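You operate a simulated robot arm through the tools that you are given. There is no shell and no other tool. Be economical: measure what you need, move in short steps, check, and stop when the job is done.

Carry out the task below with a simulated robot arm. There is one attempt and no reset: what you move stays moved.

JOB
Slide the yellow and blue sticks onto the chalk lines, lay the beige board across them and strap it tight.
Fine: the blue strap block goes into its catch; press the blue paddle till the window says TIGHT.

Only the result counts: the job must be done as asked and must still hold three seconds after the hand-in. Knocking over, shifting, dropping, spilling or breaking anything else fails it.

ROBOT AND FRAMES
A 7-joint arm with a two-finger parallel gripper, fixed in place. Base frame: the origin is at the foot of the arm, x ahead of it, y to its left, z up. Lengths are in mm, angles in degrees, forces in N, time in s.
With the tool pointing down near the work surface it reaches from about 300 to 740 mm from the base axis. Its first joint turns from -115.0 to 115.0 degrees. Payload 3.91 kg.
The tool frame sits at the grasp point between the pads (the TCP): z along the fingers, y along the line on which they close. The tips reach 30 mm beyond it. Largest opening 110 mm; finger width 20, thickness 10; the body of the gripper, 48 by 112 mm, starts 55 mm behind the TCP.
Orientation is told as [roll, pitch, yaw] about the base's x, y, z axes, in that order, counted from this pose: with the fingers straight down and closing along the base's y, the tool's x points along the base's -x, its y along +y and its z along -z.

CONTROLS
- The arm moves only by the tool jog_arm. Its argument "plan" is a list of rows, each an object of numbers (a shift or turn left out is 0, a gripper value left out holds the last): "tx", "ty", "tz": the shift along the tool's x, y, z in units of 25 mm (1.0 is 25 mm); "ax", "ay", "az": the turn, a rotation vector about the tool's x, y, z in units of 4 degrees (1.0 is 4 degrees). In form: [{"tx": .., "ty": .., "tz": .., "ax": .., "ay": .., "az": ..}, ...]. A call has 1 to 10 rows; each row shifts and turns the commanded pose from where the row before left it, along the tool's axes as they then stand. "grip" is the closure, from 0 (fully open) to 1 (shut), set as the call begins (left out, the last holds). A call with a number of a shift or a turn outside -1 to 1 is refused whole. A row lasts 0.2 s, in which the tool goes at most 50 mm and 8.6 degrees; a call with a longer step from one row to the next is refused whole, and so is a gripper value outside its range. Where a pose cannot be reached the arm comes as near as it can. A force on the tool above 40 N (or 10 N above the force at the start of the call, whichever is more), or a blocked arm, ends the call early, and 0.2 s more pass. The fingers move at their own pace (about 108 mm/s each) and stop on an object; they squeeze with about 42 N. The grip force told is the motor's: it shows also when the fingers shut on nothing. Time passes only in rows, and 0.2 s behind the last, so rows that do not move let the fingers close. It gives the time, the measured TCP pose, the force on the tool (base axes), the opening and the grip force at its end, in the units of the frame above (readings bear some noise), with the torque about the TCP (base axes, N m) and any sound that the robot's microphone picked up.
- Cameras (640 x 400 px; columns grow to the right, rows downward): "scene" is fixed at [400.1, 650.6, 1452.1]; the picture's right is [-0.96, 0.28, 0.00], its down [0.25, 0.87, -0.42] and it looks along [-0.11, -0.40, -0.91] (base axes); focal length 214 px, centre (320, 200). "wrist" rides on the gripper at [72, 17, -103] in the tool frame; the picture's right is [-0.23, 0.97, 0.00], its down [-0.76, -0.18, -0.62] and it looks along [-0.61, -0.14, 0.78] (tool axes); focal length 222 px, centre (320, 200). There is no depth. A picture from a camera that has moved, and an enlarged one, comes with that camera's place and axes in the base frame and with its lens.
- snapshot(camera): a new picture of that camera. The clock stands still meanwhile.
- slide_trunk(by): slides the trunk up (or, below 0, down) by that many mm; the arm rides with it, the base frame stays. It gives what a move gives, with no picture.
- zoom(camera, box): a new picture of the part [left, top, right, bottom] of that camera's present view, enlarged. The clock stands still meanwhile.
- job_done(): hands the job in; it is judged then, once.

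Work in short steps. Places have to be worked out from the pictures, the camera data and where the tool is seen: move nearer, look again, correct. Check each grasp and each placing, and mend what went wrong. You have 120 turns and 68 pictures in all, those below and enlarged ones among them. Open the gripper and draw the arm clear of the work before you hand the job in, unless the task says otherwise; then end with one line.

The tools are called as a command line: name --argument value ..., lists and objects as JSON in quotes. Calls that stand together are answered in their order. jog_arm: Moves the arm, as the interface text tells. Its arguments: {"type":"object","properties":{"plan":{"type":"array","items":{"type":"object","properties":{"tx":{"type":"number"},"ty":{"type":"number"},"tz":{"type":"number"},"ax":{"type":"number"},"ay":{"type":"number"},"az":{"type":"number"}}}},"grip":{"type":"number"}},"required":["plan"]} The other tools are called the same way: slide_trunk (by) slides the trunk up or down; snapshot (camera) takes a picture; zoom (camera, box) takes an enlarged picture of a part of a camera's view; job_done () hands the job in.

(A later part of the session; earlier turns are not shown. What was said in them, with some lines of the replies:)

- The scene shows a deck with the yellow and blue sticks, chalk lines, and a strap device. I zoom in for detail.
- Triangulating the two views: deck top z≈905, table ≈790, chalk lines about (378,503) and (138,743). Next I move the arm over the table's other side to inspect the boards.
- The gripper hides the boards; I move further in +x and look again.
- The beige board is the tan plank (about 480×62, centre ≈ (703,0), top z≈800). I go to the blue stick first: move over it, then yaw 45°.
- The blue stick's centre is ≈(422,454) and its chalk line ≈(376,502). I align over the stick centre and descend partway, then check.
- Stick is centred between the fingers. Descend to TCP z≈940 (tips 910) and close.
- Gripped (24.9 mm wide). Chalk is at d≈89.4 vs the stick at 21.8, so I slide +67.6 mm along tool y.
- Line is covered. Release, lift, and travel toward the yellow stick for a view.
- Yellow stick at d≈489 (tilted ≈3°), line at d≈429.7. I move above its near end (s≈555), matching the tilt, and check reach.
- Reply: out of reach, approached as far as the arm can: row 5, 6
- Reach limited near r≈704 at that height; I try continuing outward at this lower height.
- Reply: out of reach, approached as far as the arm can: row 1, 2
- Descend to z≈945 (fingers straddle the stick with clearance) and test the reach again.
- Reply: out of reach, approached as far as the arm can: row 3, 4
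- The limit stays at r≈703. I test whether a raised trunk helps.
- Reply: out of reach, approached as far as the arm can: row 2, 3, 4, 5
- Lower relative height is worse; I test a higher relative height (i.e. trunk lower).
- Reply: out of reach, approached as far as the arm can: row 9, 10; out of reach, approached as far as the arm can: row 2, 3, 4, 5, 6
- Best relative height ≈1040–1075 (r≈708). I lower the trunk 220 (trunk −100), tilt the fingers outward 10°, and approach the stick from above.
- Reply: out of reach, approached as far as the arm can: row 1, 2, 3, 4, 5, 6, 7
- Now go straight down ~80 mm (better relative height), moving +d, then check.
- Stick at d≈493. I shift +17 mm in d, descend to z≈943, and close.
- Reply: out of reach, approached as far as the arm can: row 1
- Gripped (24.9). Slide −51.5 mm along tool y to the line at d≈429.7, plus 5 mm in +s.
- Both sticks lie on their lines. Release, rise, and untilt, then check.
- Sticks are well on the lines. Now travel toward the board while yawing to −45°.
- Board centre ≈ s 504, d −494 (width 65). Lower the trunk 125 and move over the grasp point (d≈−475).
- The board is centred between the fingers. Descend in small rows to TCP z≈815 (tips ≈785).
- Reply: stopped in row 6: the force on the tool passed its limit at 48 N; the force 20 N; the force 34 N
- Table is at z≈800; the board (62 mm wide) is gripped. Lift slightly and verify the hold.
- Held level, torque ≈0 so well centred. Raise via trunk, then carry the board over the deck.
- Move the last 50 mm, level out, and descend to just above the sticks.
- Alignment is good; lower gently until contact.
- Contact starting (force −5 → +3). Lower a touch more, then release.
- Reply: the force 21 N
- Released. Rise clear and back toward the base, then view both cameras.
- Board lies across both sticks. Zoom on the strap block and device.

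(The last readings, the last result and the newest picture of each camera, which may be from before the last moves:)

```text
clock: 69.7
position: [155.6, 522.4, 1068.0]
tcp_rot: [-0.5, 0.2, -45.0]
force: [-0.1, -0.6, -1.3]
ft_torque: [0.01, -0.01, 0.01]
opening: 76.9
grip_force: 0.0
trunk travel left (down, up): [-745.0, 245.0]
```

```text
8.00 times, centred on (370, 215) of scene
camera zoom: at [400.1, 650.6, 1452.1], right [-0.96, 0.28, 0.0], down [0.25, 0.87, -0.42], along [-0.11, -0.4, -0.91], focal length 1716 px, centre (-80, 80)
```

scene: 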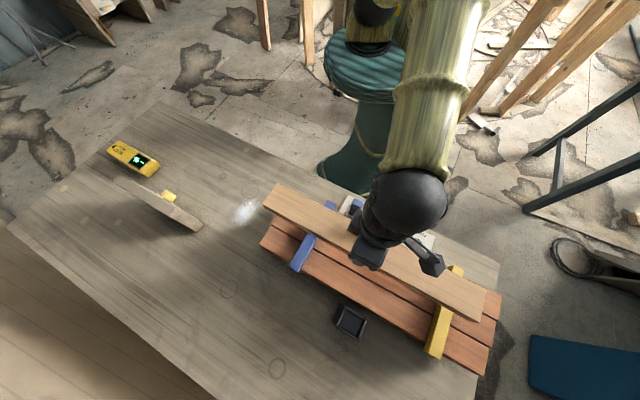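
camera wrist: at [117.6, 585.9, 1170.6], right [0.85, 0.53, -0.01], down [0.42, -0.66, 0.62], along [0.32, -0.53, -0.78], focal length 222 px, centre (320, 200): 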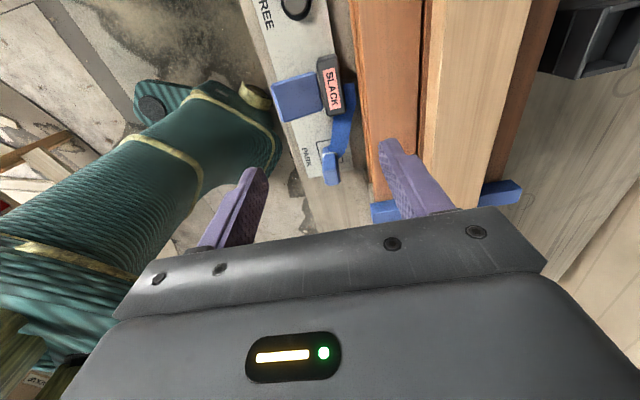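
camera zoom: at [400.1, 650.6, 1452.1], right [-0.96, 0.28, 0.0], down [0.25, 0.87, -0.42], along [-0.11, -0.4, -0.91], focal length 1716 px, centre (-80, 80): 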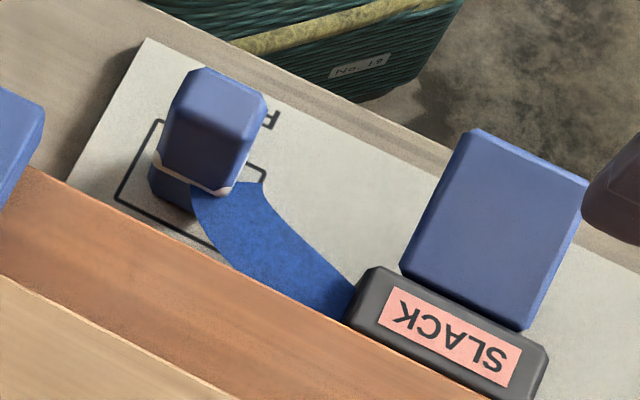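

The block is a tall post ≈(226,440), top ≈z 885; the catch rim is near (345,718), maybe z≈900. I yaw to +45° and look at the catch closer.

jog_arm --plan '[{"az": -1}, {"az": -1}, {"az": -1}, {"az": -1}, {"az": -1}, {"az": -1}, {"az": -1}, {"az": -1}, {"az": -1}, {"az": -1}]'

jog_arm --plan '[{"az": -1}, {"az": -1}, {"az": -1}, {"az": -1}, {"az": -1}, {"az": -1}, {"az": -1}, {"az": -1}, {"az": -1}, {"az": -1}]'

jog_arm --plan '[{"az": -1}, {"az": -1}, {"az": -0.5}, {"tx": -1}, {"tx": -1}, {"tx": -1}, {"tx": -1}, {"tx": -1}, {"tx": -1}, {"tx": -1}]'

snapshot --camera "wrist"

```text
clock: 71.9
position: [156.6, 523.4, 1068.4]
tcp_rot: [-0.3, 0.4, -4.9]
force: [-0.3, 0.2, -0.2]
ft_torque: [0.04, 0.0, 0.0]
opening: 76.8
grip_force: 0.0
trunk travel left (down, up): [-745.0, 245.0]
```

```text
clock: 74.1
position: [156.4, 525.0, 1068.1]
tcp_rot: [-0.1, 0.4, 34.9]
force: [0.0, 0.1, -0.2]
ft_torque: [0.03, 0.02, 0.01]
opening: 77.2
grip_force: 0.2
trunk travel left (down, up): [-745.0, 245.0]
```

```text
clock: 76.3
position: [281.1, 648.4, 1064.8]
tcp_rot: [0.0, 0.6, 45.2]
force: [-0.7, 0.0, -0.5]
ft_torque: [-0.03, 0.04, 0.0]
opening: 77.0
grip_force: 0.0
trunk travel left (down, up): [-745.0, 245.0]
```

```text
33 pictures are left
camera wrist: at [218.7, 609.0, 1168.4], right [-0.53, 0.85, 0.0], down [0.67, 0.42, 0.62], along [0.52, 0.32, -0.79], focal length 222 px, centre (320, 200)
```

wrist: 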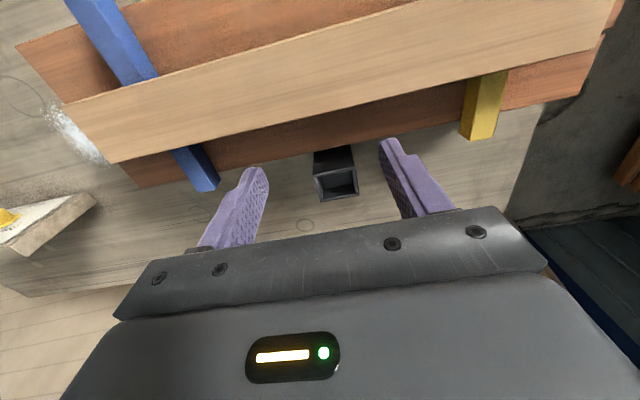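

zoom --camera "wrist" --box '[290, 130, 390, 210]'

zoom --camera "scene" --box '[320, 290, 390, 350]'

```text
5.00 times, centred on (340, 170) of wrist
camera zoom: at [218.7, 609.0, 1168.4], right [-0.53, 0.85, 0.0], down [0.67, 0.42, 0.62], along [0.52, 0.32, -0.79], focal length 1111 px, centre (220, 350)
```

zoom: 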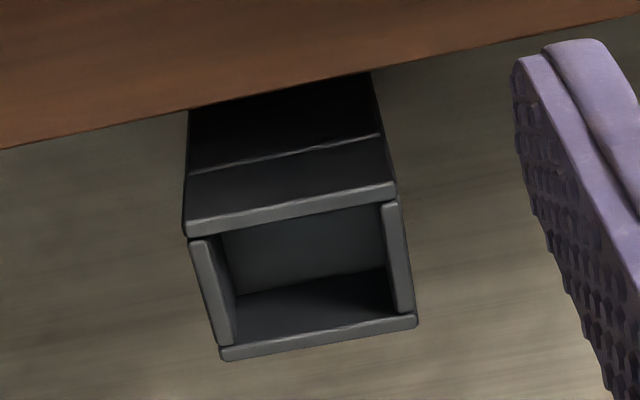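

```text
6.67 times, centred on (355, 320) of scene
camera zoom: at [400.1, 650.6, 1452.1], right [-0.96, 0.28, 0.0], down [0.25, 0.87, -0.42], along [-0.11, -0.4, -0.91], focal length 1430 px, centre (87, -600)
```

zoom: 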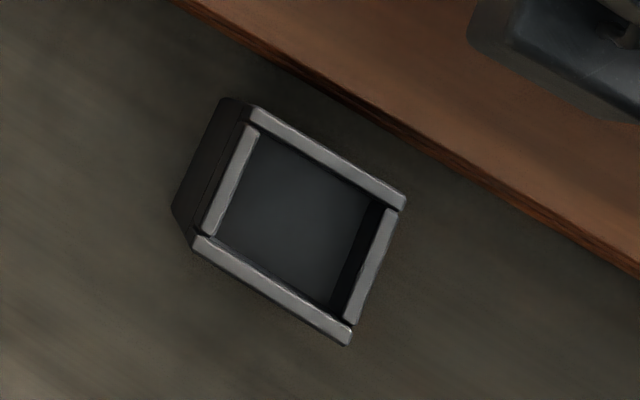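

Catch rim centre ≈(350,716), z≈918: r≈797, so a tilted tool is needed. I test the reach: trunk −45, tilt 32° outward, then extend in free air.

slide_trunk --by -45

jog_arm --plan '[{"ay": -1, "tx": 0.3}, {"ay": -1}, {"ay": -1}, {"ay": -1}, {"ay": -1}, {"ay": -1}, {"ay": -1}, {"ay": -1}, {}]'

jog_arm --plan '[{"tx": -0.85, "tz": 0.53}, {"tx": -0.85, "tz": 0.53}, {"tx": -0.85, "tz": 0.53}, {"tx": -0.85, "tz": 0.53}, {}]'

snapshot --camera "wrist"

```text
clock: 77.2
position: [280.3, 647.4, 1021.1]
tcp_rot: [0.1, 0.5, 45.1]
force: [0.1, 0.0, 0.6]
ft_torque: [0.02, -0.01, 0.02]
opening: 77.1
grip_force: 0.1
trunk travel left (down, up): [-700.0, 290.0]
```

```text
clock: 79.2
position: [273.9, 643.1, 1021.9]
tcp_rot: [0.1, -31.6, 45.0]
force: [0.0, -1.2, -0.2]
ft_torque: [-0.02, -0.02, -0.04]
opening: 76.9
grip_force: 0.1
trunk travel left (down, up): [-700.0, 290.0]
```

```text
clock: 80.4
position: [346.1, 711.1, 1019.1]
tcp_rot: [0.1, -31.6, 45.0]
force: [-0.5, 1.2, 0.1]
ft_torque: [-0.01, -0.01, 0.0]
opening: 76.9
grip_force: 0.0
trunk travel left (down, up): [-700.0, 290.0]
```

```text
30 pictures are left
camera wrist: at [252.6, 640.9, 1069.1], right [-0.55, 0.82, 0.12], down [0.36, 0.1, 0.93], along [0.75, 0.56, -0.35], focal length 222 px, centre (320, 200)
```

wrist: 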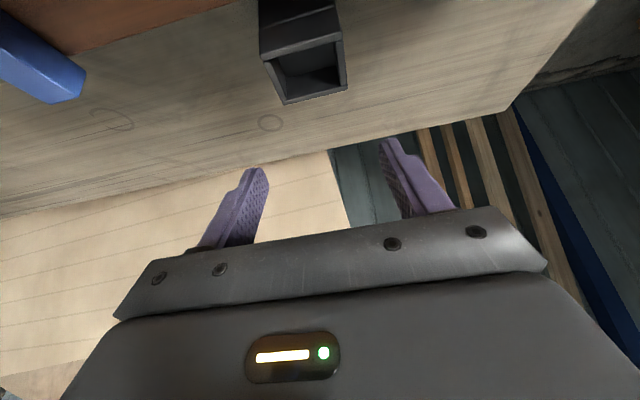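

Reach confirmed (r≈791 with 32° tilt). Keeping this tilt, I move back over the strap block to grasp it upright.

jog_arm --plan '[{"tx": 0.85, "tz": -0.53, "ty": -0.4}, {"tx": 0.85, "tz": -0.53, "ty": -0.4}, {"tx": 0.85, "tz": -0.53, "ty": -0.4}, {"tx": 0.85, "tz": -0.53, "ty": -0.4}, {"tx": 0.85, "tz": -0.53, "ty": -0.4}, {"tx": 0.85, "tz": -0.53, "ty": -0.4}, {"tx": 0.85, "tz": -0.53, "ty": -0.4}, {"tx": 0.85, "tz": -0.53, "ty": -0.4}, {"tx": 0.85, "tz": -0.53, "ty": -0.4}, {"tx": 0.85, "tz": -0.53, "ty": -0.4}]'

jog_arm --plan '[{"tx": 0.85, "tz": -0.53, "ty": -0.28}, {"tx": 0.85, "tz": -0.53}, {}]'

snapshot --camera "wrist"

```text
clock: 82.6
position: [240.4, 465.5, 1022.4]
tcp_rot: [0.2, -31.6, 45.1]
force: [0.4, -0.5, 0.0]
ft_torque: [0.0, -0.01, 0.01]
opening: 76.7
grip_force: 0.1
trunk travel left (down, up): [-700.0, 290.0]
```

```text
clock: 83.4
position: [218.7, 420.7, 1020.3]
tcp_rot: [-0.1, -31.5, 43.8]
force: [-0.5, 0.1, 0.5]
ft_torque: [-0.01, 0.02, 0.0]
opening: 77.5
grip_force: 0.1
trunk travel left (down, up): [-700.0, 290.0]
```

```text
29 pictures are left
camera wrist: at [124.1, 352.2, 1069.3], right [-0.53, 0.84, 0.12], down [0.36, 0.1, 0.93], along [0.77, 0.54, -0.35], focal length 222 px, centre (320, 200)
```

wrist: 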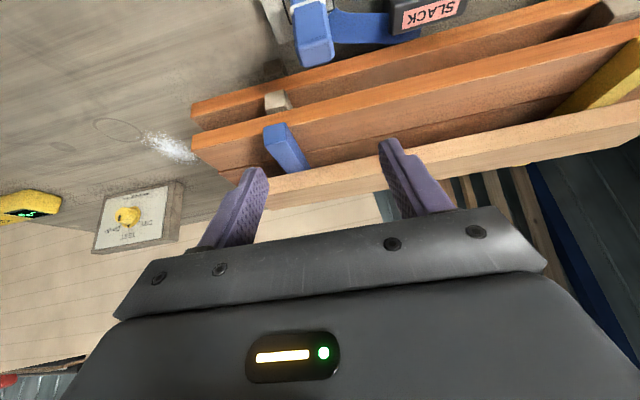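

zoom --camera "wrist" --box '[260, 0, 400, 88]'

zoom --camera "scene" --box '[335, 190, 395, 230]'

```text
4.55 times, centred on (330, 44) of wrist
camera zoom: at [124.1, 352.2, 1069.3], right [-0.53, 0.84, 0.12], down [0.36, 0.1, 0.93], along [0.77, 0.54, -0.35], focal length 1010 px, centre (274, 909)
```

zoom: 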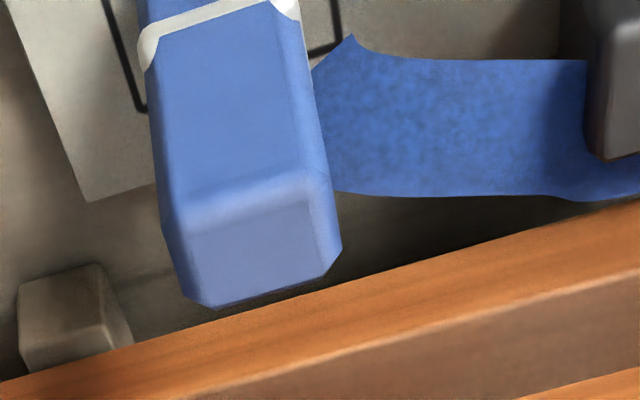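

```text
10.00 times, centred on (365, 210) of scene
camera zoom: at [400.1, 650.6, 1452.1], right [-0.96, 0.28, 0.0], down [0.25, 0.87, -0.42], along [-0.11, -0.4, -0.91], focal length 2145 px, centre (-130, 100)
```

zoom: 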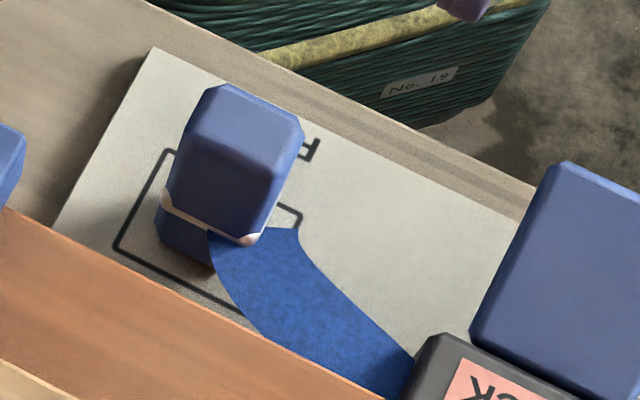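

Block top centre ≈(228.5,441,883), 27 mm wide. Align and descend to z≈920 first.

jog_arm --plan '[{"tx": -0.51, "tz": 0.31, "ty": 0.3, "az": -0.255, "ax": -0.157}, {"tz": 0.85, "tx": 0.52}, {"tz": 0.85, "tx": 0.52}, {"tz": 0.85, "tx": 0.52}, {"tz": 0.85, "tx": 0.52}, {}]'

snapshot --camera "wrist"

zoom --camera "scene" --box '[320, 150, 440, 250]'

```text
clock: 84.8
position: [215.0, 440.5, 922.4]
tcp_rot: [0.1, -31.5, 46.1]
force: [0.7, -0.4, 0.5]
ft_torque: [0.01, 0.0, 0.01]
opening: 76.9
grip_force: 0.1
trunk travel left (down, up): [-700.0, 290.0]
```

```text
26 pictures are left
camera wrist: at [122.5, 368.6, 971.7], right [-0.57, 0.81, 0.12], down [0.35, 0.11, 0.93], along [0.74, 0.57, -0.35], focal length 222 px, centre (320, 200)
```

wrist: 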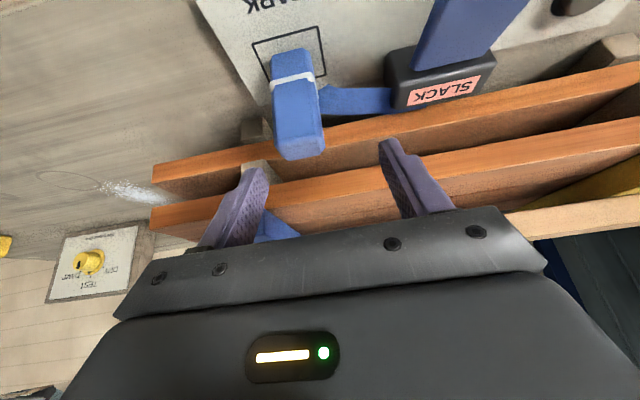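

```text
4.00 times, centred on (380, 200) of scene
camera zoom: at [400.1, 650.6, 1452.1], right [-0.96, 0.28, 0.0], down [0.25, 0.87, -0.42], along [-0.11, -0.4, -0.91], focal length 858 px, centre (80, 200)
```

zoom: 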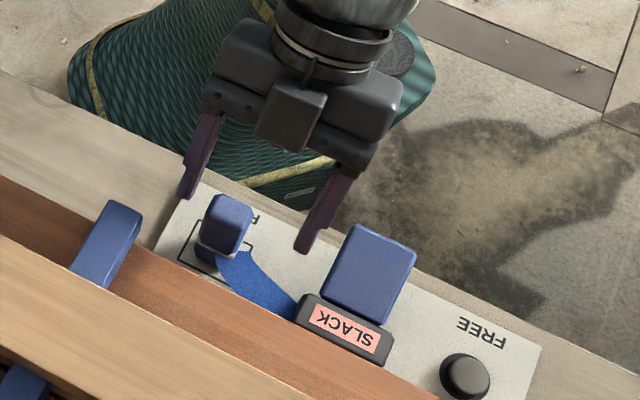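

I'm 9 mm too far in +d; correct, square the yaw, descend to z≈880 and close.

jog_arm --plan '[{"ty": -0.36, "tx": -0.12, "tz": 0.08, "az": 0.23, "ax": 0.14}, {"tz": 0.72, "tx": 0.44}, {"tz": 0.72, "tx": 0.44}, {}]'

snapshot --camera "wrist"

```text
clock: 85.8
position: [222.2, 437.5, 879.1]
tcp_rot: [0.1, -31.6, 45.2]
force: [-1.5, 0.6, -0.1]
ft_torque: [-0.01, -0.01, 0.06]
opening: 77.2
grip_force: 0.0
trunk travel left (down, up): [-700.0, 290.0]
```

```text
24 pictures are left
camera wrist: at [129.0, 367.0, 928.9], right [-0.55, 0.82, 0.12], down [0.35, 0.1, 0.93], along [0.75, 0.56, -0.35], focal length 222 px, centre (320, 200)
```

wrist: 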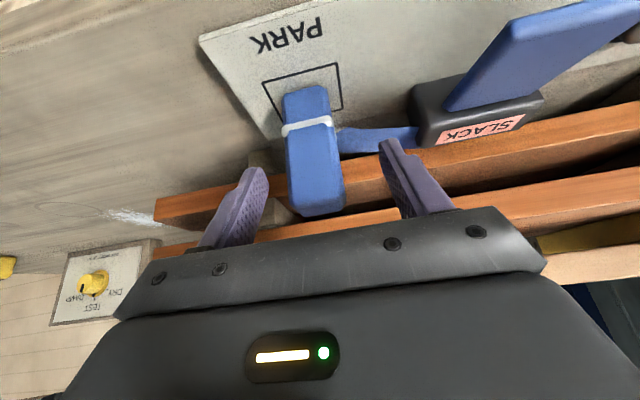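

Block is centred between the fingers; close the grip.

jog_arm --plan '[{}, {}, {}, {}]' --grip 1

jog_arm --plan '[{"tz": -0.43, "tx": -0.26}, {"tz": -0.85, "tx": -0.52}, {}]'

snapshot --camera "wrist"

```text
clock: 86.8
position: [222.7, 438.8, 880.3]
tcp_rot: [0.1, -31.5, 45.1]
force: [-0.4, -0.3, 0.2]
ft_torque: [0.01, 0.01, -0.02]
opening: 31.3
grip_force: 42.6
trunk travel left (down, up): [-700.0, 290.0]
```

```text
clock: 87.6
position: [223.1, 438.2, 919.6]
tcp_rot: [0.0, -31.5, 45.1]
force: [0.5, 1.2, -1.2]
ft_torque: [-0.01, 0.0, 0.04]
opening: 31.4
grip_force: 42.0
trunk travel left (down, up): [-700.0, 290.0]
```

```text
23 pictures are left
camera wrist: at [129.9, 367.5, 967.7], right [-0.55, 0.82, 0.12], down [0.35, 0.1, 0.93], along [0.75, 0.56, -0.35], focal length 222 px, centre (320, 200)
```

wrist: 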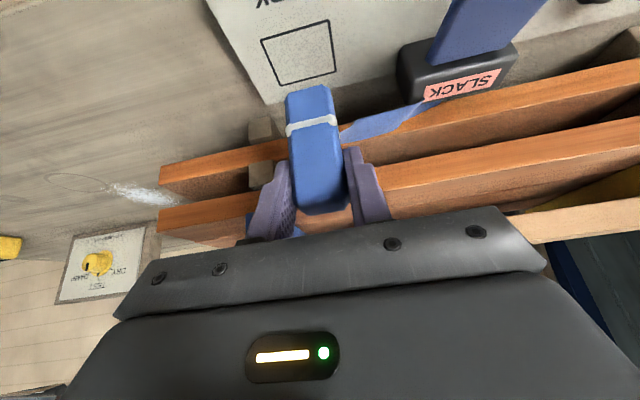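

Block lifted with the strap attached. Raise to z≈1055, shift to d≈259, then carry across over the board.

jog_arm --plan '[{"tz": -0.85, "tx": -0.52}, {"tz": -0.85, "tx": -0.52}, {"tz": -0.85, "tx": -0.52}, {"tz": -0.85, "tx": -0.52}, {"tz": -0.85, "tx": -0.52}, {"tz": -0.34, "tx": -0.21, "ty": 0.86}, {"ty": 0.86}, {"ty": 0.86}, {"ty": 0.86}, {"ty": 0.86}]'

jog_arm --plan '[{"tx": -0.85, "tz": 0.53}, {"tx": -0.85, "tz": 0.53}, {"tx": -0.85, "tz": 0.53}, {"tx": -0.85, "tz": 0.53}, {"tx": -0.85, "tz": 0.53}, {"tx": -0.85, "tz": 0.53}, {"tx": -0.85, "tz": 0.53}, {"tx": -0.85, "tz": 0.53}, {"tx": -0.85, "tz": 0.53}, {}]'

snapshot --camera "scene"

```text
clock: 89.8
position: [169.5, 508.1, 1049.0]
tcp_rot: [-0.6, -31.5, 42.9]
force: [0.6, 0.1, -1.5]
ft_torque: [-0.03, -0.03, 0.0]
opening: 31.4
grip_force: 41.6
trunk travel left (down, up): [-700.0, 290.0]
```

```text
clock: 92.0
position: [305.2, 672.5, 1050.7]
tcp_rot: [0.1, -31.4, 45.0]
force: [0.4, 0.1, -2.5]
ft_torque: [0.02, 0.0, 0.0]
opening: 31.6
grip_force: 42.0
trunk travel left (down, up): [-700.0, 290.0]
```

```text
22 pictures are left
```

scene: 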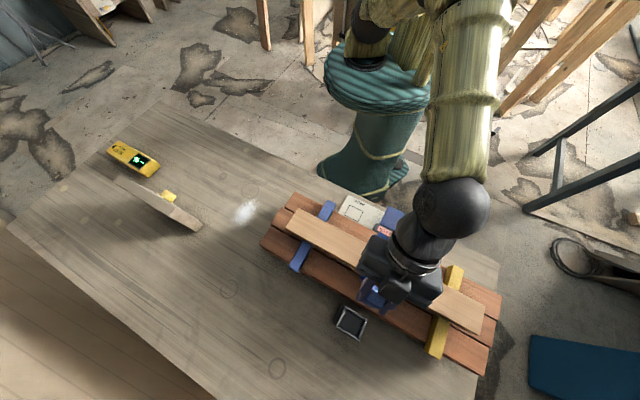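

Continue +57 mm in s to above the catch and lower ~25 mm, then inspect.

jog_arm --plan '[{"tx": -0.85, "tz": 0.53}, {"tx": -0.85, "tz": 0.53}, {"tx": -0.24, "tz": 0.15}, {"tz": 0.43, "tx": 0.26}, {"tz": 0.43, "tx": 0.26}, {}]'

snapshot --camera "wrist"

zoom --camera "scene" --box '[310, 270, 400, 350]'

```text
clock: 93.4
position: [347.4, 712.7, 1024.9]
tcp_rot: [0.1, -31.4, 45.1]
force: [0.9, -0.6, -1.1]
ft_torque: [-0.01, 0.01, 0.0]
opening: 31.8
grip_force: 42.0
trunk travel left (down, up): [-700.0, 290.0]
```

```text
21 pictures are left
camera wrist: at [253.2, 643.1, 1073.8], right [-0.55, 0.82, 0.12], down [0.35, 0.1, 0.93], along [0.75, 0.56, -0.35], focal length 222 px, centre (320, 200)
```

wrist: 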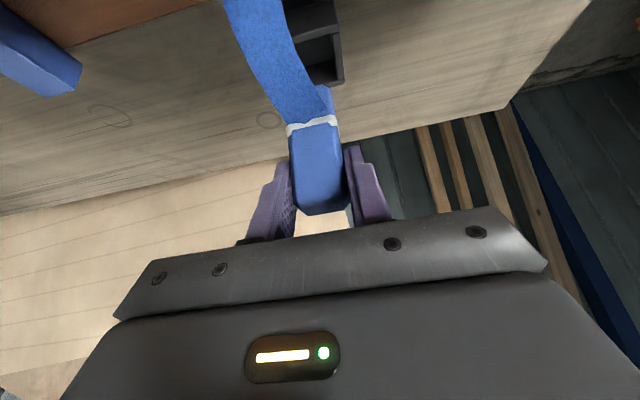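

```text
5.00 times, centred on (355, 310) of scene
camera zoom: at [400.1, 650.6, 1452.1], right [-0.96, 0.28, 0.0], down [0.25, 0.87, -0.42], along [-0.11, -0.4, -0.91], focal length 1072 px, centre (145, -350)
```

zoom: 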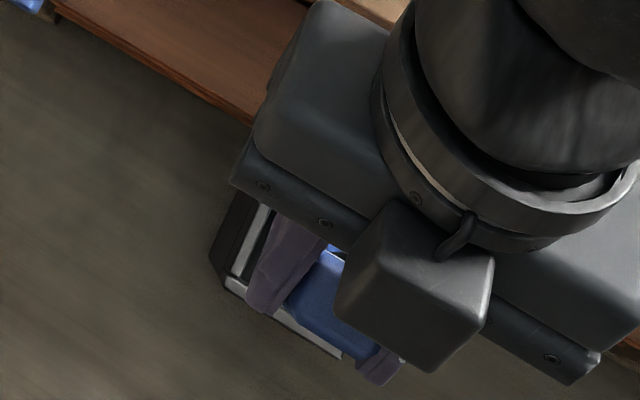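

Block is aligned above the catch within ~2 mm. Lower in small steps, watching force.

jog_arm --plan '[{"tz": 0.43, "tx": 0.26}, {"tz": 0.43, "tx": 0.26}, {"tz": 0.25, "tx": 0.155}, {"tz": 0.25, "tx": 0.155}, {}]'

snapshot --camera "wrist"

```text
clock: 94.6
position: [344.3, 713.3, 985.9]
tcp_rot: [0.2, -31.5, 45.2]
force: [0.8, -0.3, -2.4]
ft_torque: [0.02, 0.02, 0.03]
opening: 31.7
grip_force: 42.1
trunk travel left (down, up): [-700.0, 290.0]
```

```text
19 pictures are left
camera wrist: at [252.4, 642.6, 1035.1], right [-0.55, 0.82, 0.12], down [0.35, 0.1, 0.93], along [0.75, 0.56, -0.35], focal length 222 px, centre (320, 200)
```

wrist: 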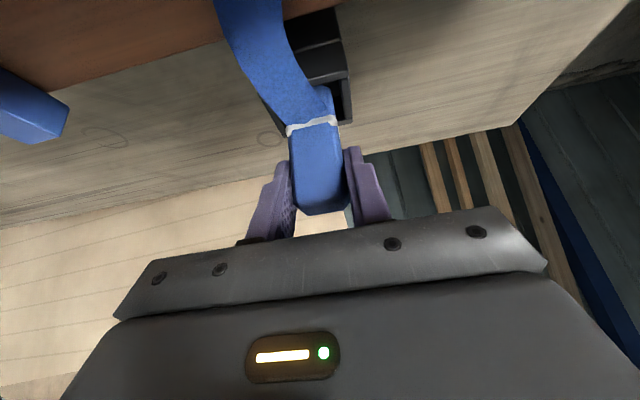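

Bottom is at rim level with no contact. Continue lowering with a 2 mm d correction.

jog_arm --plan '[{"tz": 0.25, "tx": 0.155, "ty": -0.07}, {"tz": 0.25, "tx": 0.155}, {"tz": 0.25, "tx": 0.155}, {}]'

```text
clock: 95.6
position: [345.7, 711.4, 973.5]
tcp_rot: [0.5, -32.4, 44.9]
force: [1.0, 0.1, 38.4]
ft_torque: [-0.36, -0.05, 0.02]
opening: 31.7
grip_force: 41.9
trunk travel left (down, up): [-700.0, 290.0]
```

38 N upward: either floor or rim. Inspect.

zoom --camera "wrist" --box '[240, 60, 380, 220]'

zoom --camera "scene" --box '[320, 290, 390, 350]'

```text
2.50 times, centred on (310, 140) of wrist
camera zoom: at [253.6, 640.1, 1020.6], right [-0.56, 0.82, 0.13], down [0.35, 0.09, 0.93], along [0.75, 0.56, -0.34], focal length 555 px, centre (345, 350)
```

zoom: 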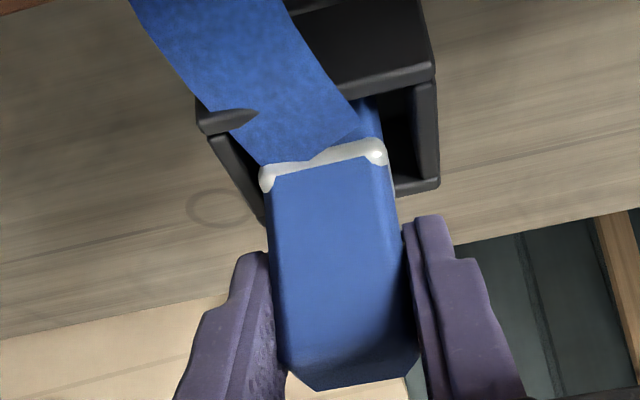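

```text
6.67 times, centred on (355, 320) of scene
camera zoom: at [400.1, 650.6, 1452.1], right [-0.96, 0.28, 0.0], down [0.25, 0.87, -0.42], along [-0.11, -0.4, -0.91], focal length 1430 px, centre (87, -600)
```

zoom: 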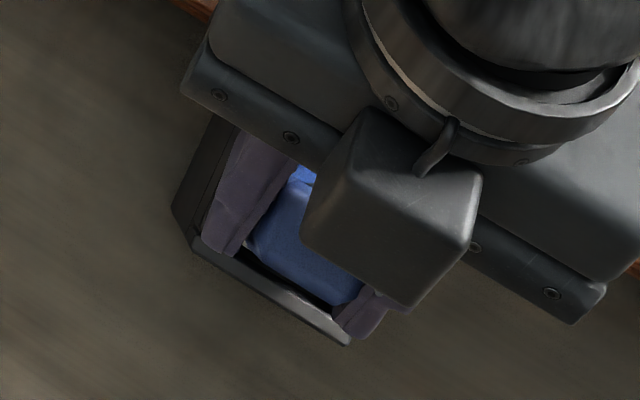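

The foot is partly inside, with more gap on the +d side. Lift 6 mm, shift +3 mm in d, and lower again.

jog_arm --plan '[{"tz": -0.5, "tx": -0.31}, {"ty": 0.12}, {"tz": 0.17, "tx": 0.104}, {"tz": 0.17, "tx": 0.104}, {"tz": 0.1, "tx": 0.06}, {}]'

```text
clock: 97.0
position: [344.9, 713.2, 973.2]
tcp_rot: [0.3, -32.1, 45.1]
force: [-2.1, -3.2, 31.4]
ft_torque: [-0.61, 0.16, -0.04]
opening: 31.7
grip_force: 42.6
trunk travel left (down, up): [-700.0, 290.0]
```

Same stopping height. Test for walls: with light press, move +d by 10 mm and read the side force.

jog_arm --plan '[{"tz": -0.2, "tx": -0.12}, {"ty": 0.2}, {"ty": 0.2}, {}]'

zoom --camera "wrist" --box '[240, 60, 380, 220]'

```text
clock: 98.0
position: [341.6, 717.2, 973.9]
tcp_rot: [0.0, -31.6, 45.0]
force: [11.9, -14.0, 16.8]
ft_torque: [-0.4, -0.53, -0.08]
opening: 31.6
grip_force: 41.5
trunk travel left (down, up): [-700.0, 290.0]
```

```text
2.50 times, centred on (310, 140) of wrist
camera zoom: at [247.1, 647.1, 1022.2], right [-0.55, 0.83, 0.12], down [0.35, 0.1, 0.93], along [0.76, 0.56, -0.35], focal length 555 px, centre (345, 350)
```

zoom: 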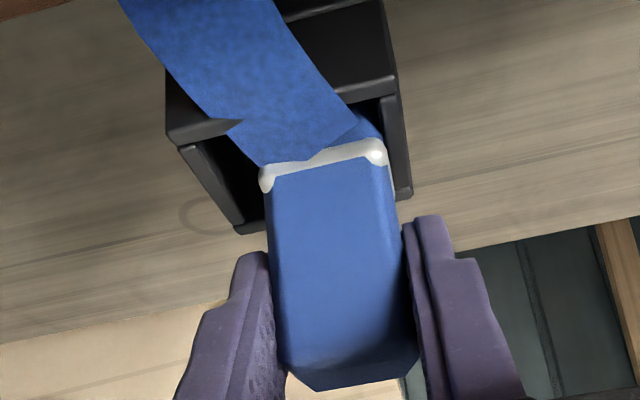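

Side wall contact confirms the block is inside the catch on its floor. Recentre, settle, and release.

jog_arm --plan '[{"ty": -0.22}, {"tz": 0.1, "tx": 0.06}, {}]'

jog_arm --plan '[{}, {}, {}]' --grip 0.5

zoom --camera "wrist" --box '[240, 60, 380, 220]'

```text
clock: 98.8
position: [340.6, 716.1, 973.3]
tcp_rot: [0.4, -31.8, 45.1]
force: [3.6, 0.9, 26.3]
ft_torque: [-0.13, -0.34, -0.03]
opening: 31.4
grip_force: 42.1
trunk travel left (down, up): [-700.0, 290.0]
```

```text
clock: 99.6
position: [341.5, 717.4, 969.0]
tcp_rot: [0.1, -31.5, 45.2]
force: [0.3, -0.6, -1.1]
ft_torque: [-0.01, -0.02, 0.0]
opening: 54.9
grip_force: 0.1
trunk travel left (down, up): [-700.0, 290.0]
```

```text
2.50 times, centred on (310, 140) of wrist
camera zoom: at [248.7, 646.3, 1017.6], right [-0.55, 0.82, 0.12], down [0.36, 0.1, 0.93], along [0.75, 0.56, -0.35], focal length 555 px, centre (345, 350)
```

zoom: 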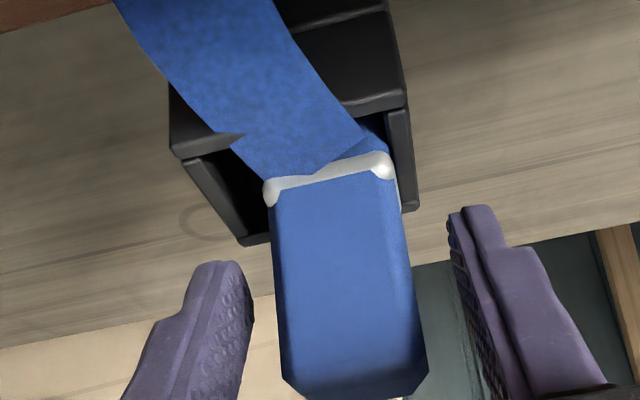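

Released; the block stands in the catch. Rise straight up and inspect from the scene camera.

jog_arm --plan '[{"tz": -0.43, "tx": -0.26}, {"tz": -0.85, "tx": -0.52}, {"tz": -0.85, "tx": -0.52}, {"tx": 0.85, "tz": -0.53}, {"tx": 0.85, "tz": -0.53}, {"tx": 0.85, "tz": -0.53}, {"tx": 0.85, "tz": -0.53}, {"tx": 0.85, "tz": -0.53}, {"tx": 0.85, "tz": -0.53}, {"tx": 0.85, "tz": -0.53}]'

zoom --camera "scene" --box '[310, 200, 430, 350]'

zoom --camera "scene" --box '[320, 290, 390, 350]'

```text
clock: 101.8
position: [219.0, 593.1, 1033.8]
tcp_rot: [0.0, -31.6, 45.1]
force: [0.2, -0.5, -0.2]
ft_torque: [-0.01, 0.01, -0.03]
opening: 54.8
grip_force: 0.0
trunk travel left (down, up): [-700.0, 290.0]
```

```text
2.67 times, centred on (370, 275) of scene
camera zoom: at [400.1, 650.6, 1452.1], right [-0.96, 0.28, 0.0], down [0.25, 0.87, -0.42], along [-0.11, -0.4, -0.91], focal length 572 px, centre (187, 0)
```

zoom: 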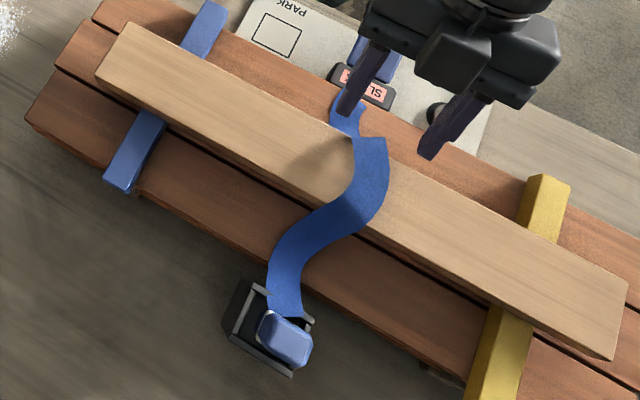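

```text
6.67 times, centred on (355, 320) of scene
camera zoom: at [400.1, 650.6, 1452.1], right [-0.96, 0.28, 0.0], down [0.25, 0.87, -0.42], along [-0.11, -0.4, -0.91], focal length 1430 px, centre (87, -600)
```

zoom: 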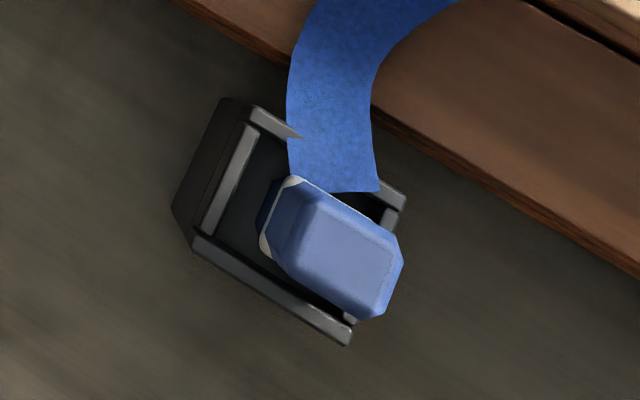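

Block seated, strap over the board. The paddle's free end is ≈ (s 417, d 260, z≈840). Untilt, close the fingers and move above it.

jog_arm --plan '[{"ay": 1, "tz": -0.4}, {"ay": 1}, {"ay": 1}, {"ay": 1}, {"ay": 1}, {"ay": 1}, {"ay": 1}, {"ay": 0.9}, {"tx": 1}, {"tx": 1}]' --grip 1

jog_arm --plan '[{"tx": 1}, {"tx": 1}, {"tx": 1}, {"tx": 0.6}, {"tz": 1}, {"tz": 1}, {"tz": 1}, {}]'

snapshot --camera "wrist"

zoom --camera "scene" --box '[320, 160, 440, 260]'

```text
clock: 104.0
position: [178.4, 553.4, 1040.1]
tcp_rot: [0.1, -0.1, 45.2]
force: [1.1, -0.4, 0.5]
ft_torque: [0.02, -0.04, 0.01]
opening: 0.1
grip_force: 37.9
trunk travel left (down, up): [-700.0, 290.0]
```

```text
clock: 105.8
position: [114.8, 488.3, 966.7]
tcp_rot: [0.2, 0.0, 45.1]
force: [-0.9, -0.6, 0.3]
ft_torque: [0.0, -0.02, -0.02]
opening: 0.0
grip_force: 38.2
trunk travel left (down, up): [-700.0, 290.0]
```

```text
12 pictures are left
camera wrist: at [52.5, 448.3, 1068.8], right [-0.53, 0.85, 0.0], down [0.66, 0.41, 0.62], along [0.53, 0.33, -0.78], focal length 222 px, centre (320, 200)
```

wrist: 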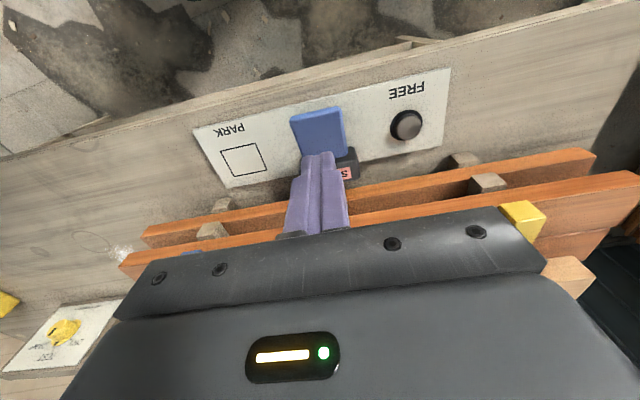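

```text
4.00 times, centred on (380, 210) of scene
camera zoom: at [400.1, 650.6, 1452.1], right [-0.96, 0.28, 0.0], down [0.25, 0.87, -0.42], along [-0.11, -0.4, -0.91], focal length 858 px, centre (80, 160)
```

zoom: 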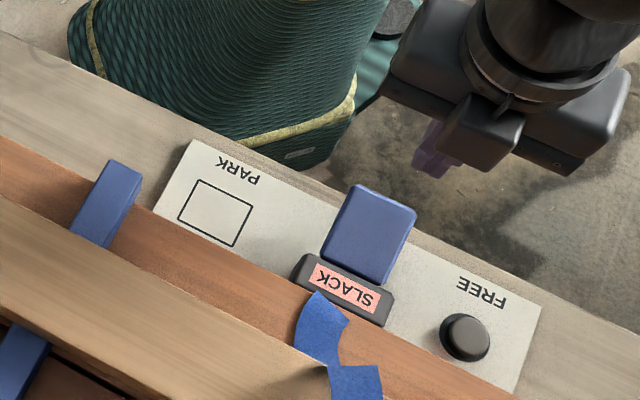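

The tip would land near the paddle's outer edge; shift +11 mm in s, descend close, then press in small steps.

jog_arm --plan '[{"tx": -0.45, "ty": -0.1}, {"tz": 0.9}, {"tz": 0.9}, {"tz": 0.9}, {"tz": 0.7}, {}]'

jog_arm --plan '[{"tz": 0.3}, {"tz": 0.3}, {"tz": 0.3}, {"tz": 0.3}, {"tz": 0.3}, {"tz": 0.3}, {}]'

zoom --camera "scene" --box '[310, 170, 430, 320]'

```text
clock: 107.2
position: [123.8, 495.9, 880.3]
tcp_rot: [0.1, 0.0, 45.2]
force: [0.0, -0.2, 3.3]
ft_torque: [-0.03, 0.04, -0.04]
opening: 0.0
grip_force: 37.7
trunk travel left (down, up): [-700.0, 290.0]
```

```text
clock: 107.9
position: [123.5, 495.3, 866.8]
tcp_rot: [0.3, -0.2, 45.3]
force: [-4.8, -14.0, 27.3]
ft_torque: [-0.25, -0.1, -0.08]
opening: 0.0
grip_force: 37.6
trunk travel left (down, up): [-700.0, 290.0]
stopped in row 3: the force on the tool passed its limit at 48 N (the readings are from after the stop); the commanded pose is now the measured one
```

```text
2.67 times, centred on (370, 245) of scene
camera zoom: at [400.1, 650.6, 1452.1], right [-0.96, 0.28, 0.0], down [0.25, 0.87, -0.42], along [-0.11, -0.4, -0.91], focal length 572 px, centre (187, 80)
```

zoom: 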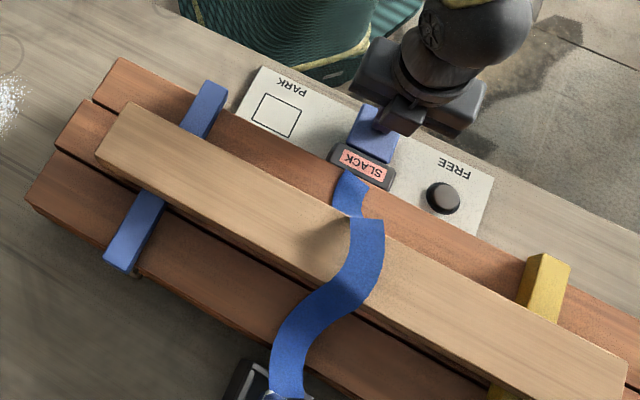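

Paddle moved ~13 mm then hit the force limit; still SLACK. Press on more slowly.

jog_arm --plan '[{"tz": 0.08}, {"tz": 0.08}, {"tz": 0.08}, {"tz": 0.08}, {"tz": 0.08}, {"tz": 0.08}, {}]'

```text
clock: 108.3
position: [123.6, 494.9, 867.0]
tcp_rot: [0.3, -0.2, 45.3]
force: [-2.3, -13.2, 23.2]
ft_torque: [-0.2, -0.14, -0.09]
opening: 0.0
grip_force: 37.5
trunk travel left (down, up): [-700.0, 290.0]
stopped in row 1: the force on the tool passed its limit at 43 N (the readings are from after the stop); the commanded pose is now the measured one
```

It seems bottomed out at tip z≈837. Lift 20 mm and see whether the paddle returns and the strap has drawn in.

jog_arm --plan '[{"tz": -0.5}, {"tz": -0.5}, {}]'

jog_arm --plan '[{"tz": 0.2}, {"tz": 0.2}, {"tz": 0.2}, {"tz": 0.2}, {"tz": 0.1}, {"tz": 0.1}, {"tz": 0.1}, {}]'

zoom --camera "scene" --box '[310, 170, 430, 320]'

```text
clock: 109.1
position: [123.6, 496.8, 889.3]
tcp_rot: [0.2, -0.1, 45.4]
force: [0.3, -0.8, -0.7]
ft_torque: [0.0, -0.01, -0.01]
opening: 0.0
grip_force: 38.2
trunk travel left (down, up): [-700.0, 290.0]
```

```text
clock: 110.7
position: [123.0, 495.8, 866.8]
tcp_rot: [0.5, -0.4, 45.3]
force: [-1.7, -12.8, 23.7]
ft_torque: [-0.19, -0.13, -0.26]
opening: 0.0
grip_force: 37.8
trunk travel left (down, up): [-700.0, 290.0]
stopped in row 7: the force on the tool passed its limit at 43 N (the readings are from after the stop); the commanded pose is now the measured one
```

```text
2.67 times, centred on (370, 245) of scene
camera zoom: at [400.1, 650.6, 1452.1], right [-0.96, 0.28, 0.0], down [0.25, 0.87, -0.42], along [-0.11, -0.4, -0.91], focal length 572 px, centre (187, 80)
```

zoom: 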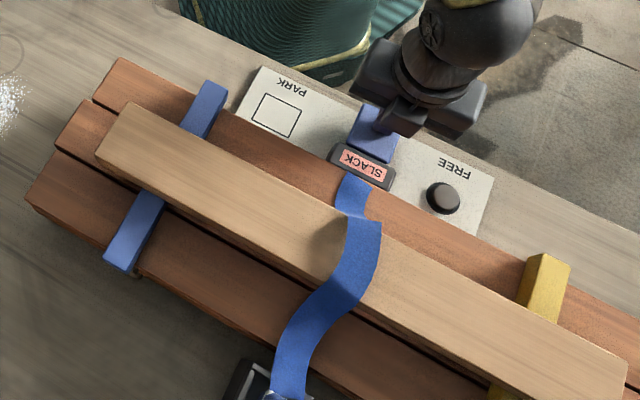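

The strap is visibly straighter: it ratchets per stroke. Keep pumping.

jog_arm --plan '[{"tz": -0.5}, {"tz": -0.5}, {}, {"tz": 0.2}, {"tz": 0.2}, {"tz": 0.2}, {"tz": 0.2}, {"tz": 0.1}, {"tz": 0.1}, {"tz": 0.1}]'

jog_arm --plan '[{"tz": -0.5}, {"tz": -0.5}, {}, {"tz": 0.2}, {"tz": 0.2}, {"tz": 0.2}, {"tz": 0.2}, {"tz": 0.1}, {"tz": 0.1}, {"tz": 0.1}]'

jog_arm --plan '[{"tz": -0.5}, {"tz": -0.5}, {}, {"tz": 0.2}, {"tz": 0.2}, {"tz": 0.2}, {"tz": 0.2}, {"tz": 0.1}, {"tz": 0.1}, {"tz": 0.1}]'

zoom --camera "scene" --box '[310, 190, 430, 340]'

```text
clock: 112.9
position: [123.0, 498.2, 866.9]
tcp_rot: [0.7, -0.6, 45.3]
force: [-4.8, -12.6, 23.3]
ft_torque: [-0.19, -0.05, -0.08]
opening: 0.2
grip_force: 37.4
trunk travel left (down, up): [-700.0, 290.0]
stopped in row 10: the force on the tool passed its limit at 43 N (the readings are from after the stop); the commanded pose is now the measured one
```

```text
clock: 115.1
position: [121.7, 499.9, 867.6]
tcp_rot: [0.9, -0.8, 45.5]
force: [-3.6, -12.3, 24.0]
ft_torque: [-0.24, -0.15, -0.06]
opening: 0.1
grip_force: 37.3
trunk travel left (down, up): [-700.0, 290.0]
stopped in row 10: the force on the tool passed its limit at 43 N (the readings are from after the stop); the commanded pose is now the measured one
```

```text
clock: 117.4
position: [121.6, 500.3, 866.3]
tcp_rot: [1.0, -1.1, 45.5]
force: [-2.5, -12.8, 23.9]
ft_torque: [-0.26, -0.12, -0.12]
opening: 0.0
grip_force: 38.0
trunk travel left (down, up): [-700.0, 290.0]
stopped in row 10: the force on the tool passed its limit at 41 N (the readings are from after the stop); the commanded pose is now the measured one
```

```text
2.67 times, centred on (370, 265) of scene
camera zoom: at [400.1, 650.6, 1452.1], right [-0.96, 0.28, 0.0], down [0.25, 0.87, -0.42], along [-0.11, -0.4, -0.91], focal length 572 px, centre (187, 27)
```

zoom: 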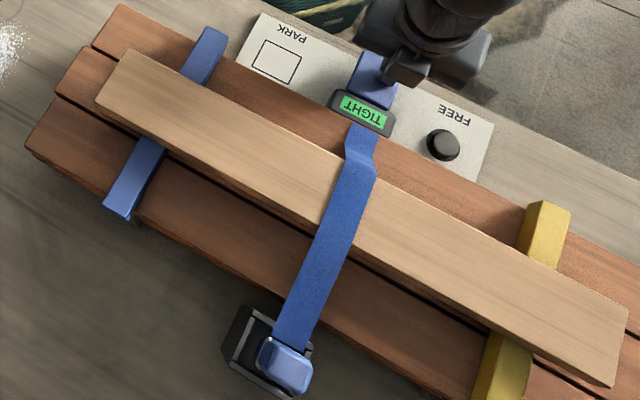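

The window says TIGHT. Lift off, draw the arm clear, open the gripper and check.

jog_arm --plan '[{"tz": -0.5}, {"tz": -1}, {"tz": -1}, {"tz": -1}, {"tz": -1}, {"tz": -1}, {"tz": -1}, {"tx": 1}, {"tx": 1}, {"tx": 1}]'

jog_arm --plan '[{}, {}, {}, {}]' --grip 0

snapshot --camera "scene"

zoom --camera "scene" --box '[250, 180, 510, 380]'

```text
clock: 119.6
position: [69.8, 446.7, 1025.2]
tcp_rot: [1.1, -1.0, 45.7]
force: [0.6, -1.0, -0.7]
ft_torque: [-0.02, 0.01, 0.0]
opening: 0.1
grip_force: 37.9
trunk travel left (down, up): [-700.0, 290.0]
```

```text
clock: 120.6
position: [69.4, 446.8, 1024.5]
tcp_rot: [0.9, -0.9, 45.6]
force: [-0.3, 0.2, -0.4]
ft_torque: [0.02, 0.02, -0.01]
opening: 110.0
grip_force: 0.1
trunk travel left (down, up): [-700.0, 290.0]
```

```text
7 pictures are left
```

scene: 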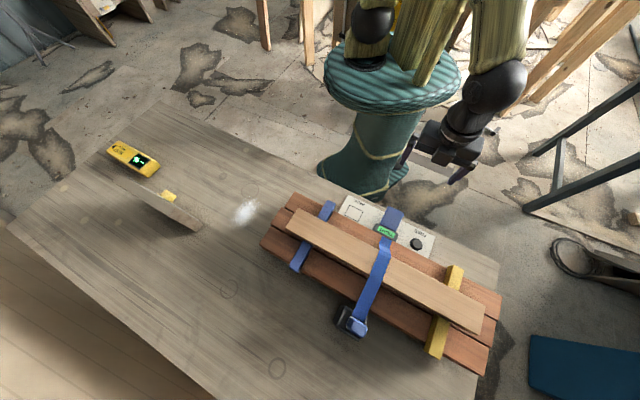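

```text
2.00 times, centred on (380, 280) of scene
camera zoom: at [400.1, 650.6, 1452.1], right [-0.96, 0.28, 0.0], down [0.25, 0.87, -0.42], along [-0.11, -0.4, -0.91], focal length 429 px, centre (200, 40)
```

zoom: 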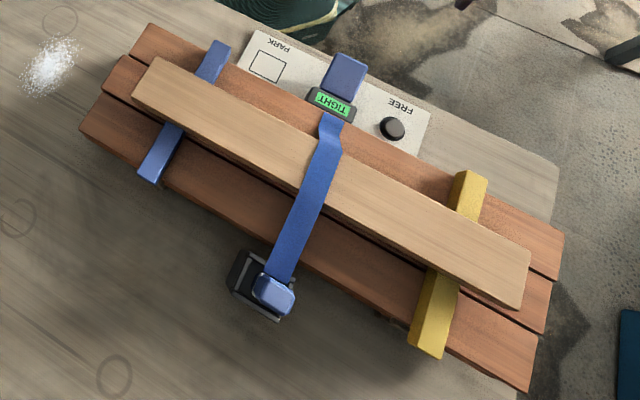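

All is in place: the sticks are on the lines, the board is across them, the block is in its catch, and the window shows TIGHT. The arm is clear, so I hand in.

job_done

```text
The job is handed in.
```

The yellow and blue sticks are on their chalk lines and the beige board lies across them, with the strap block in its catch and the window showing TIGHT; the job is handed in, result not yet reported.
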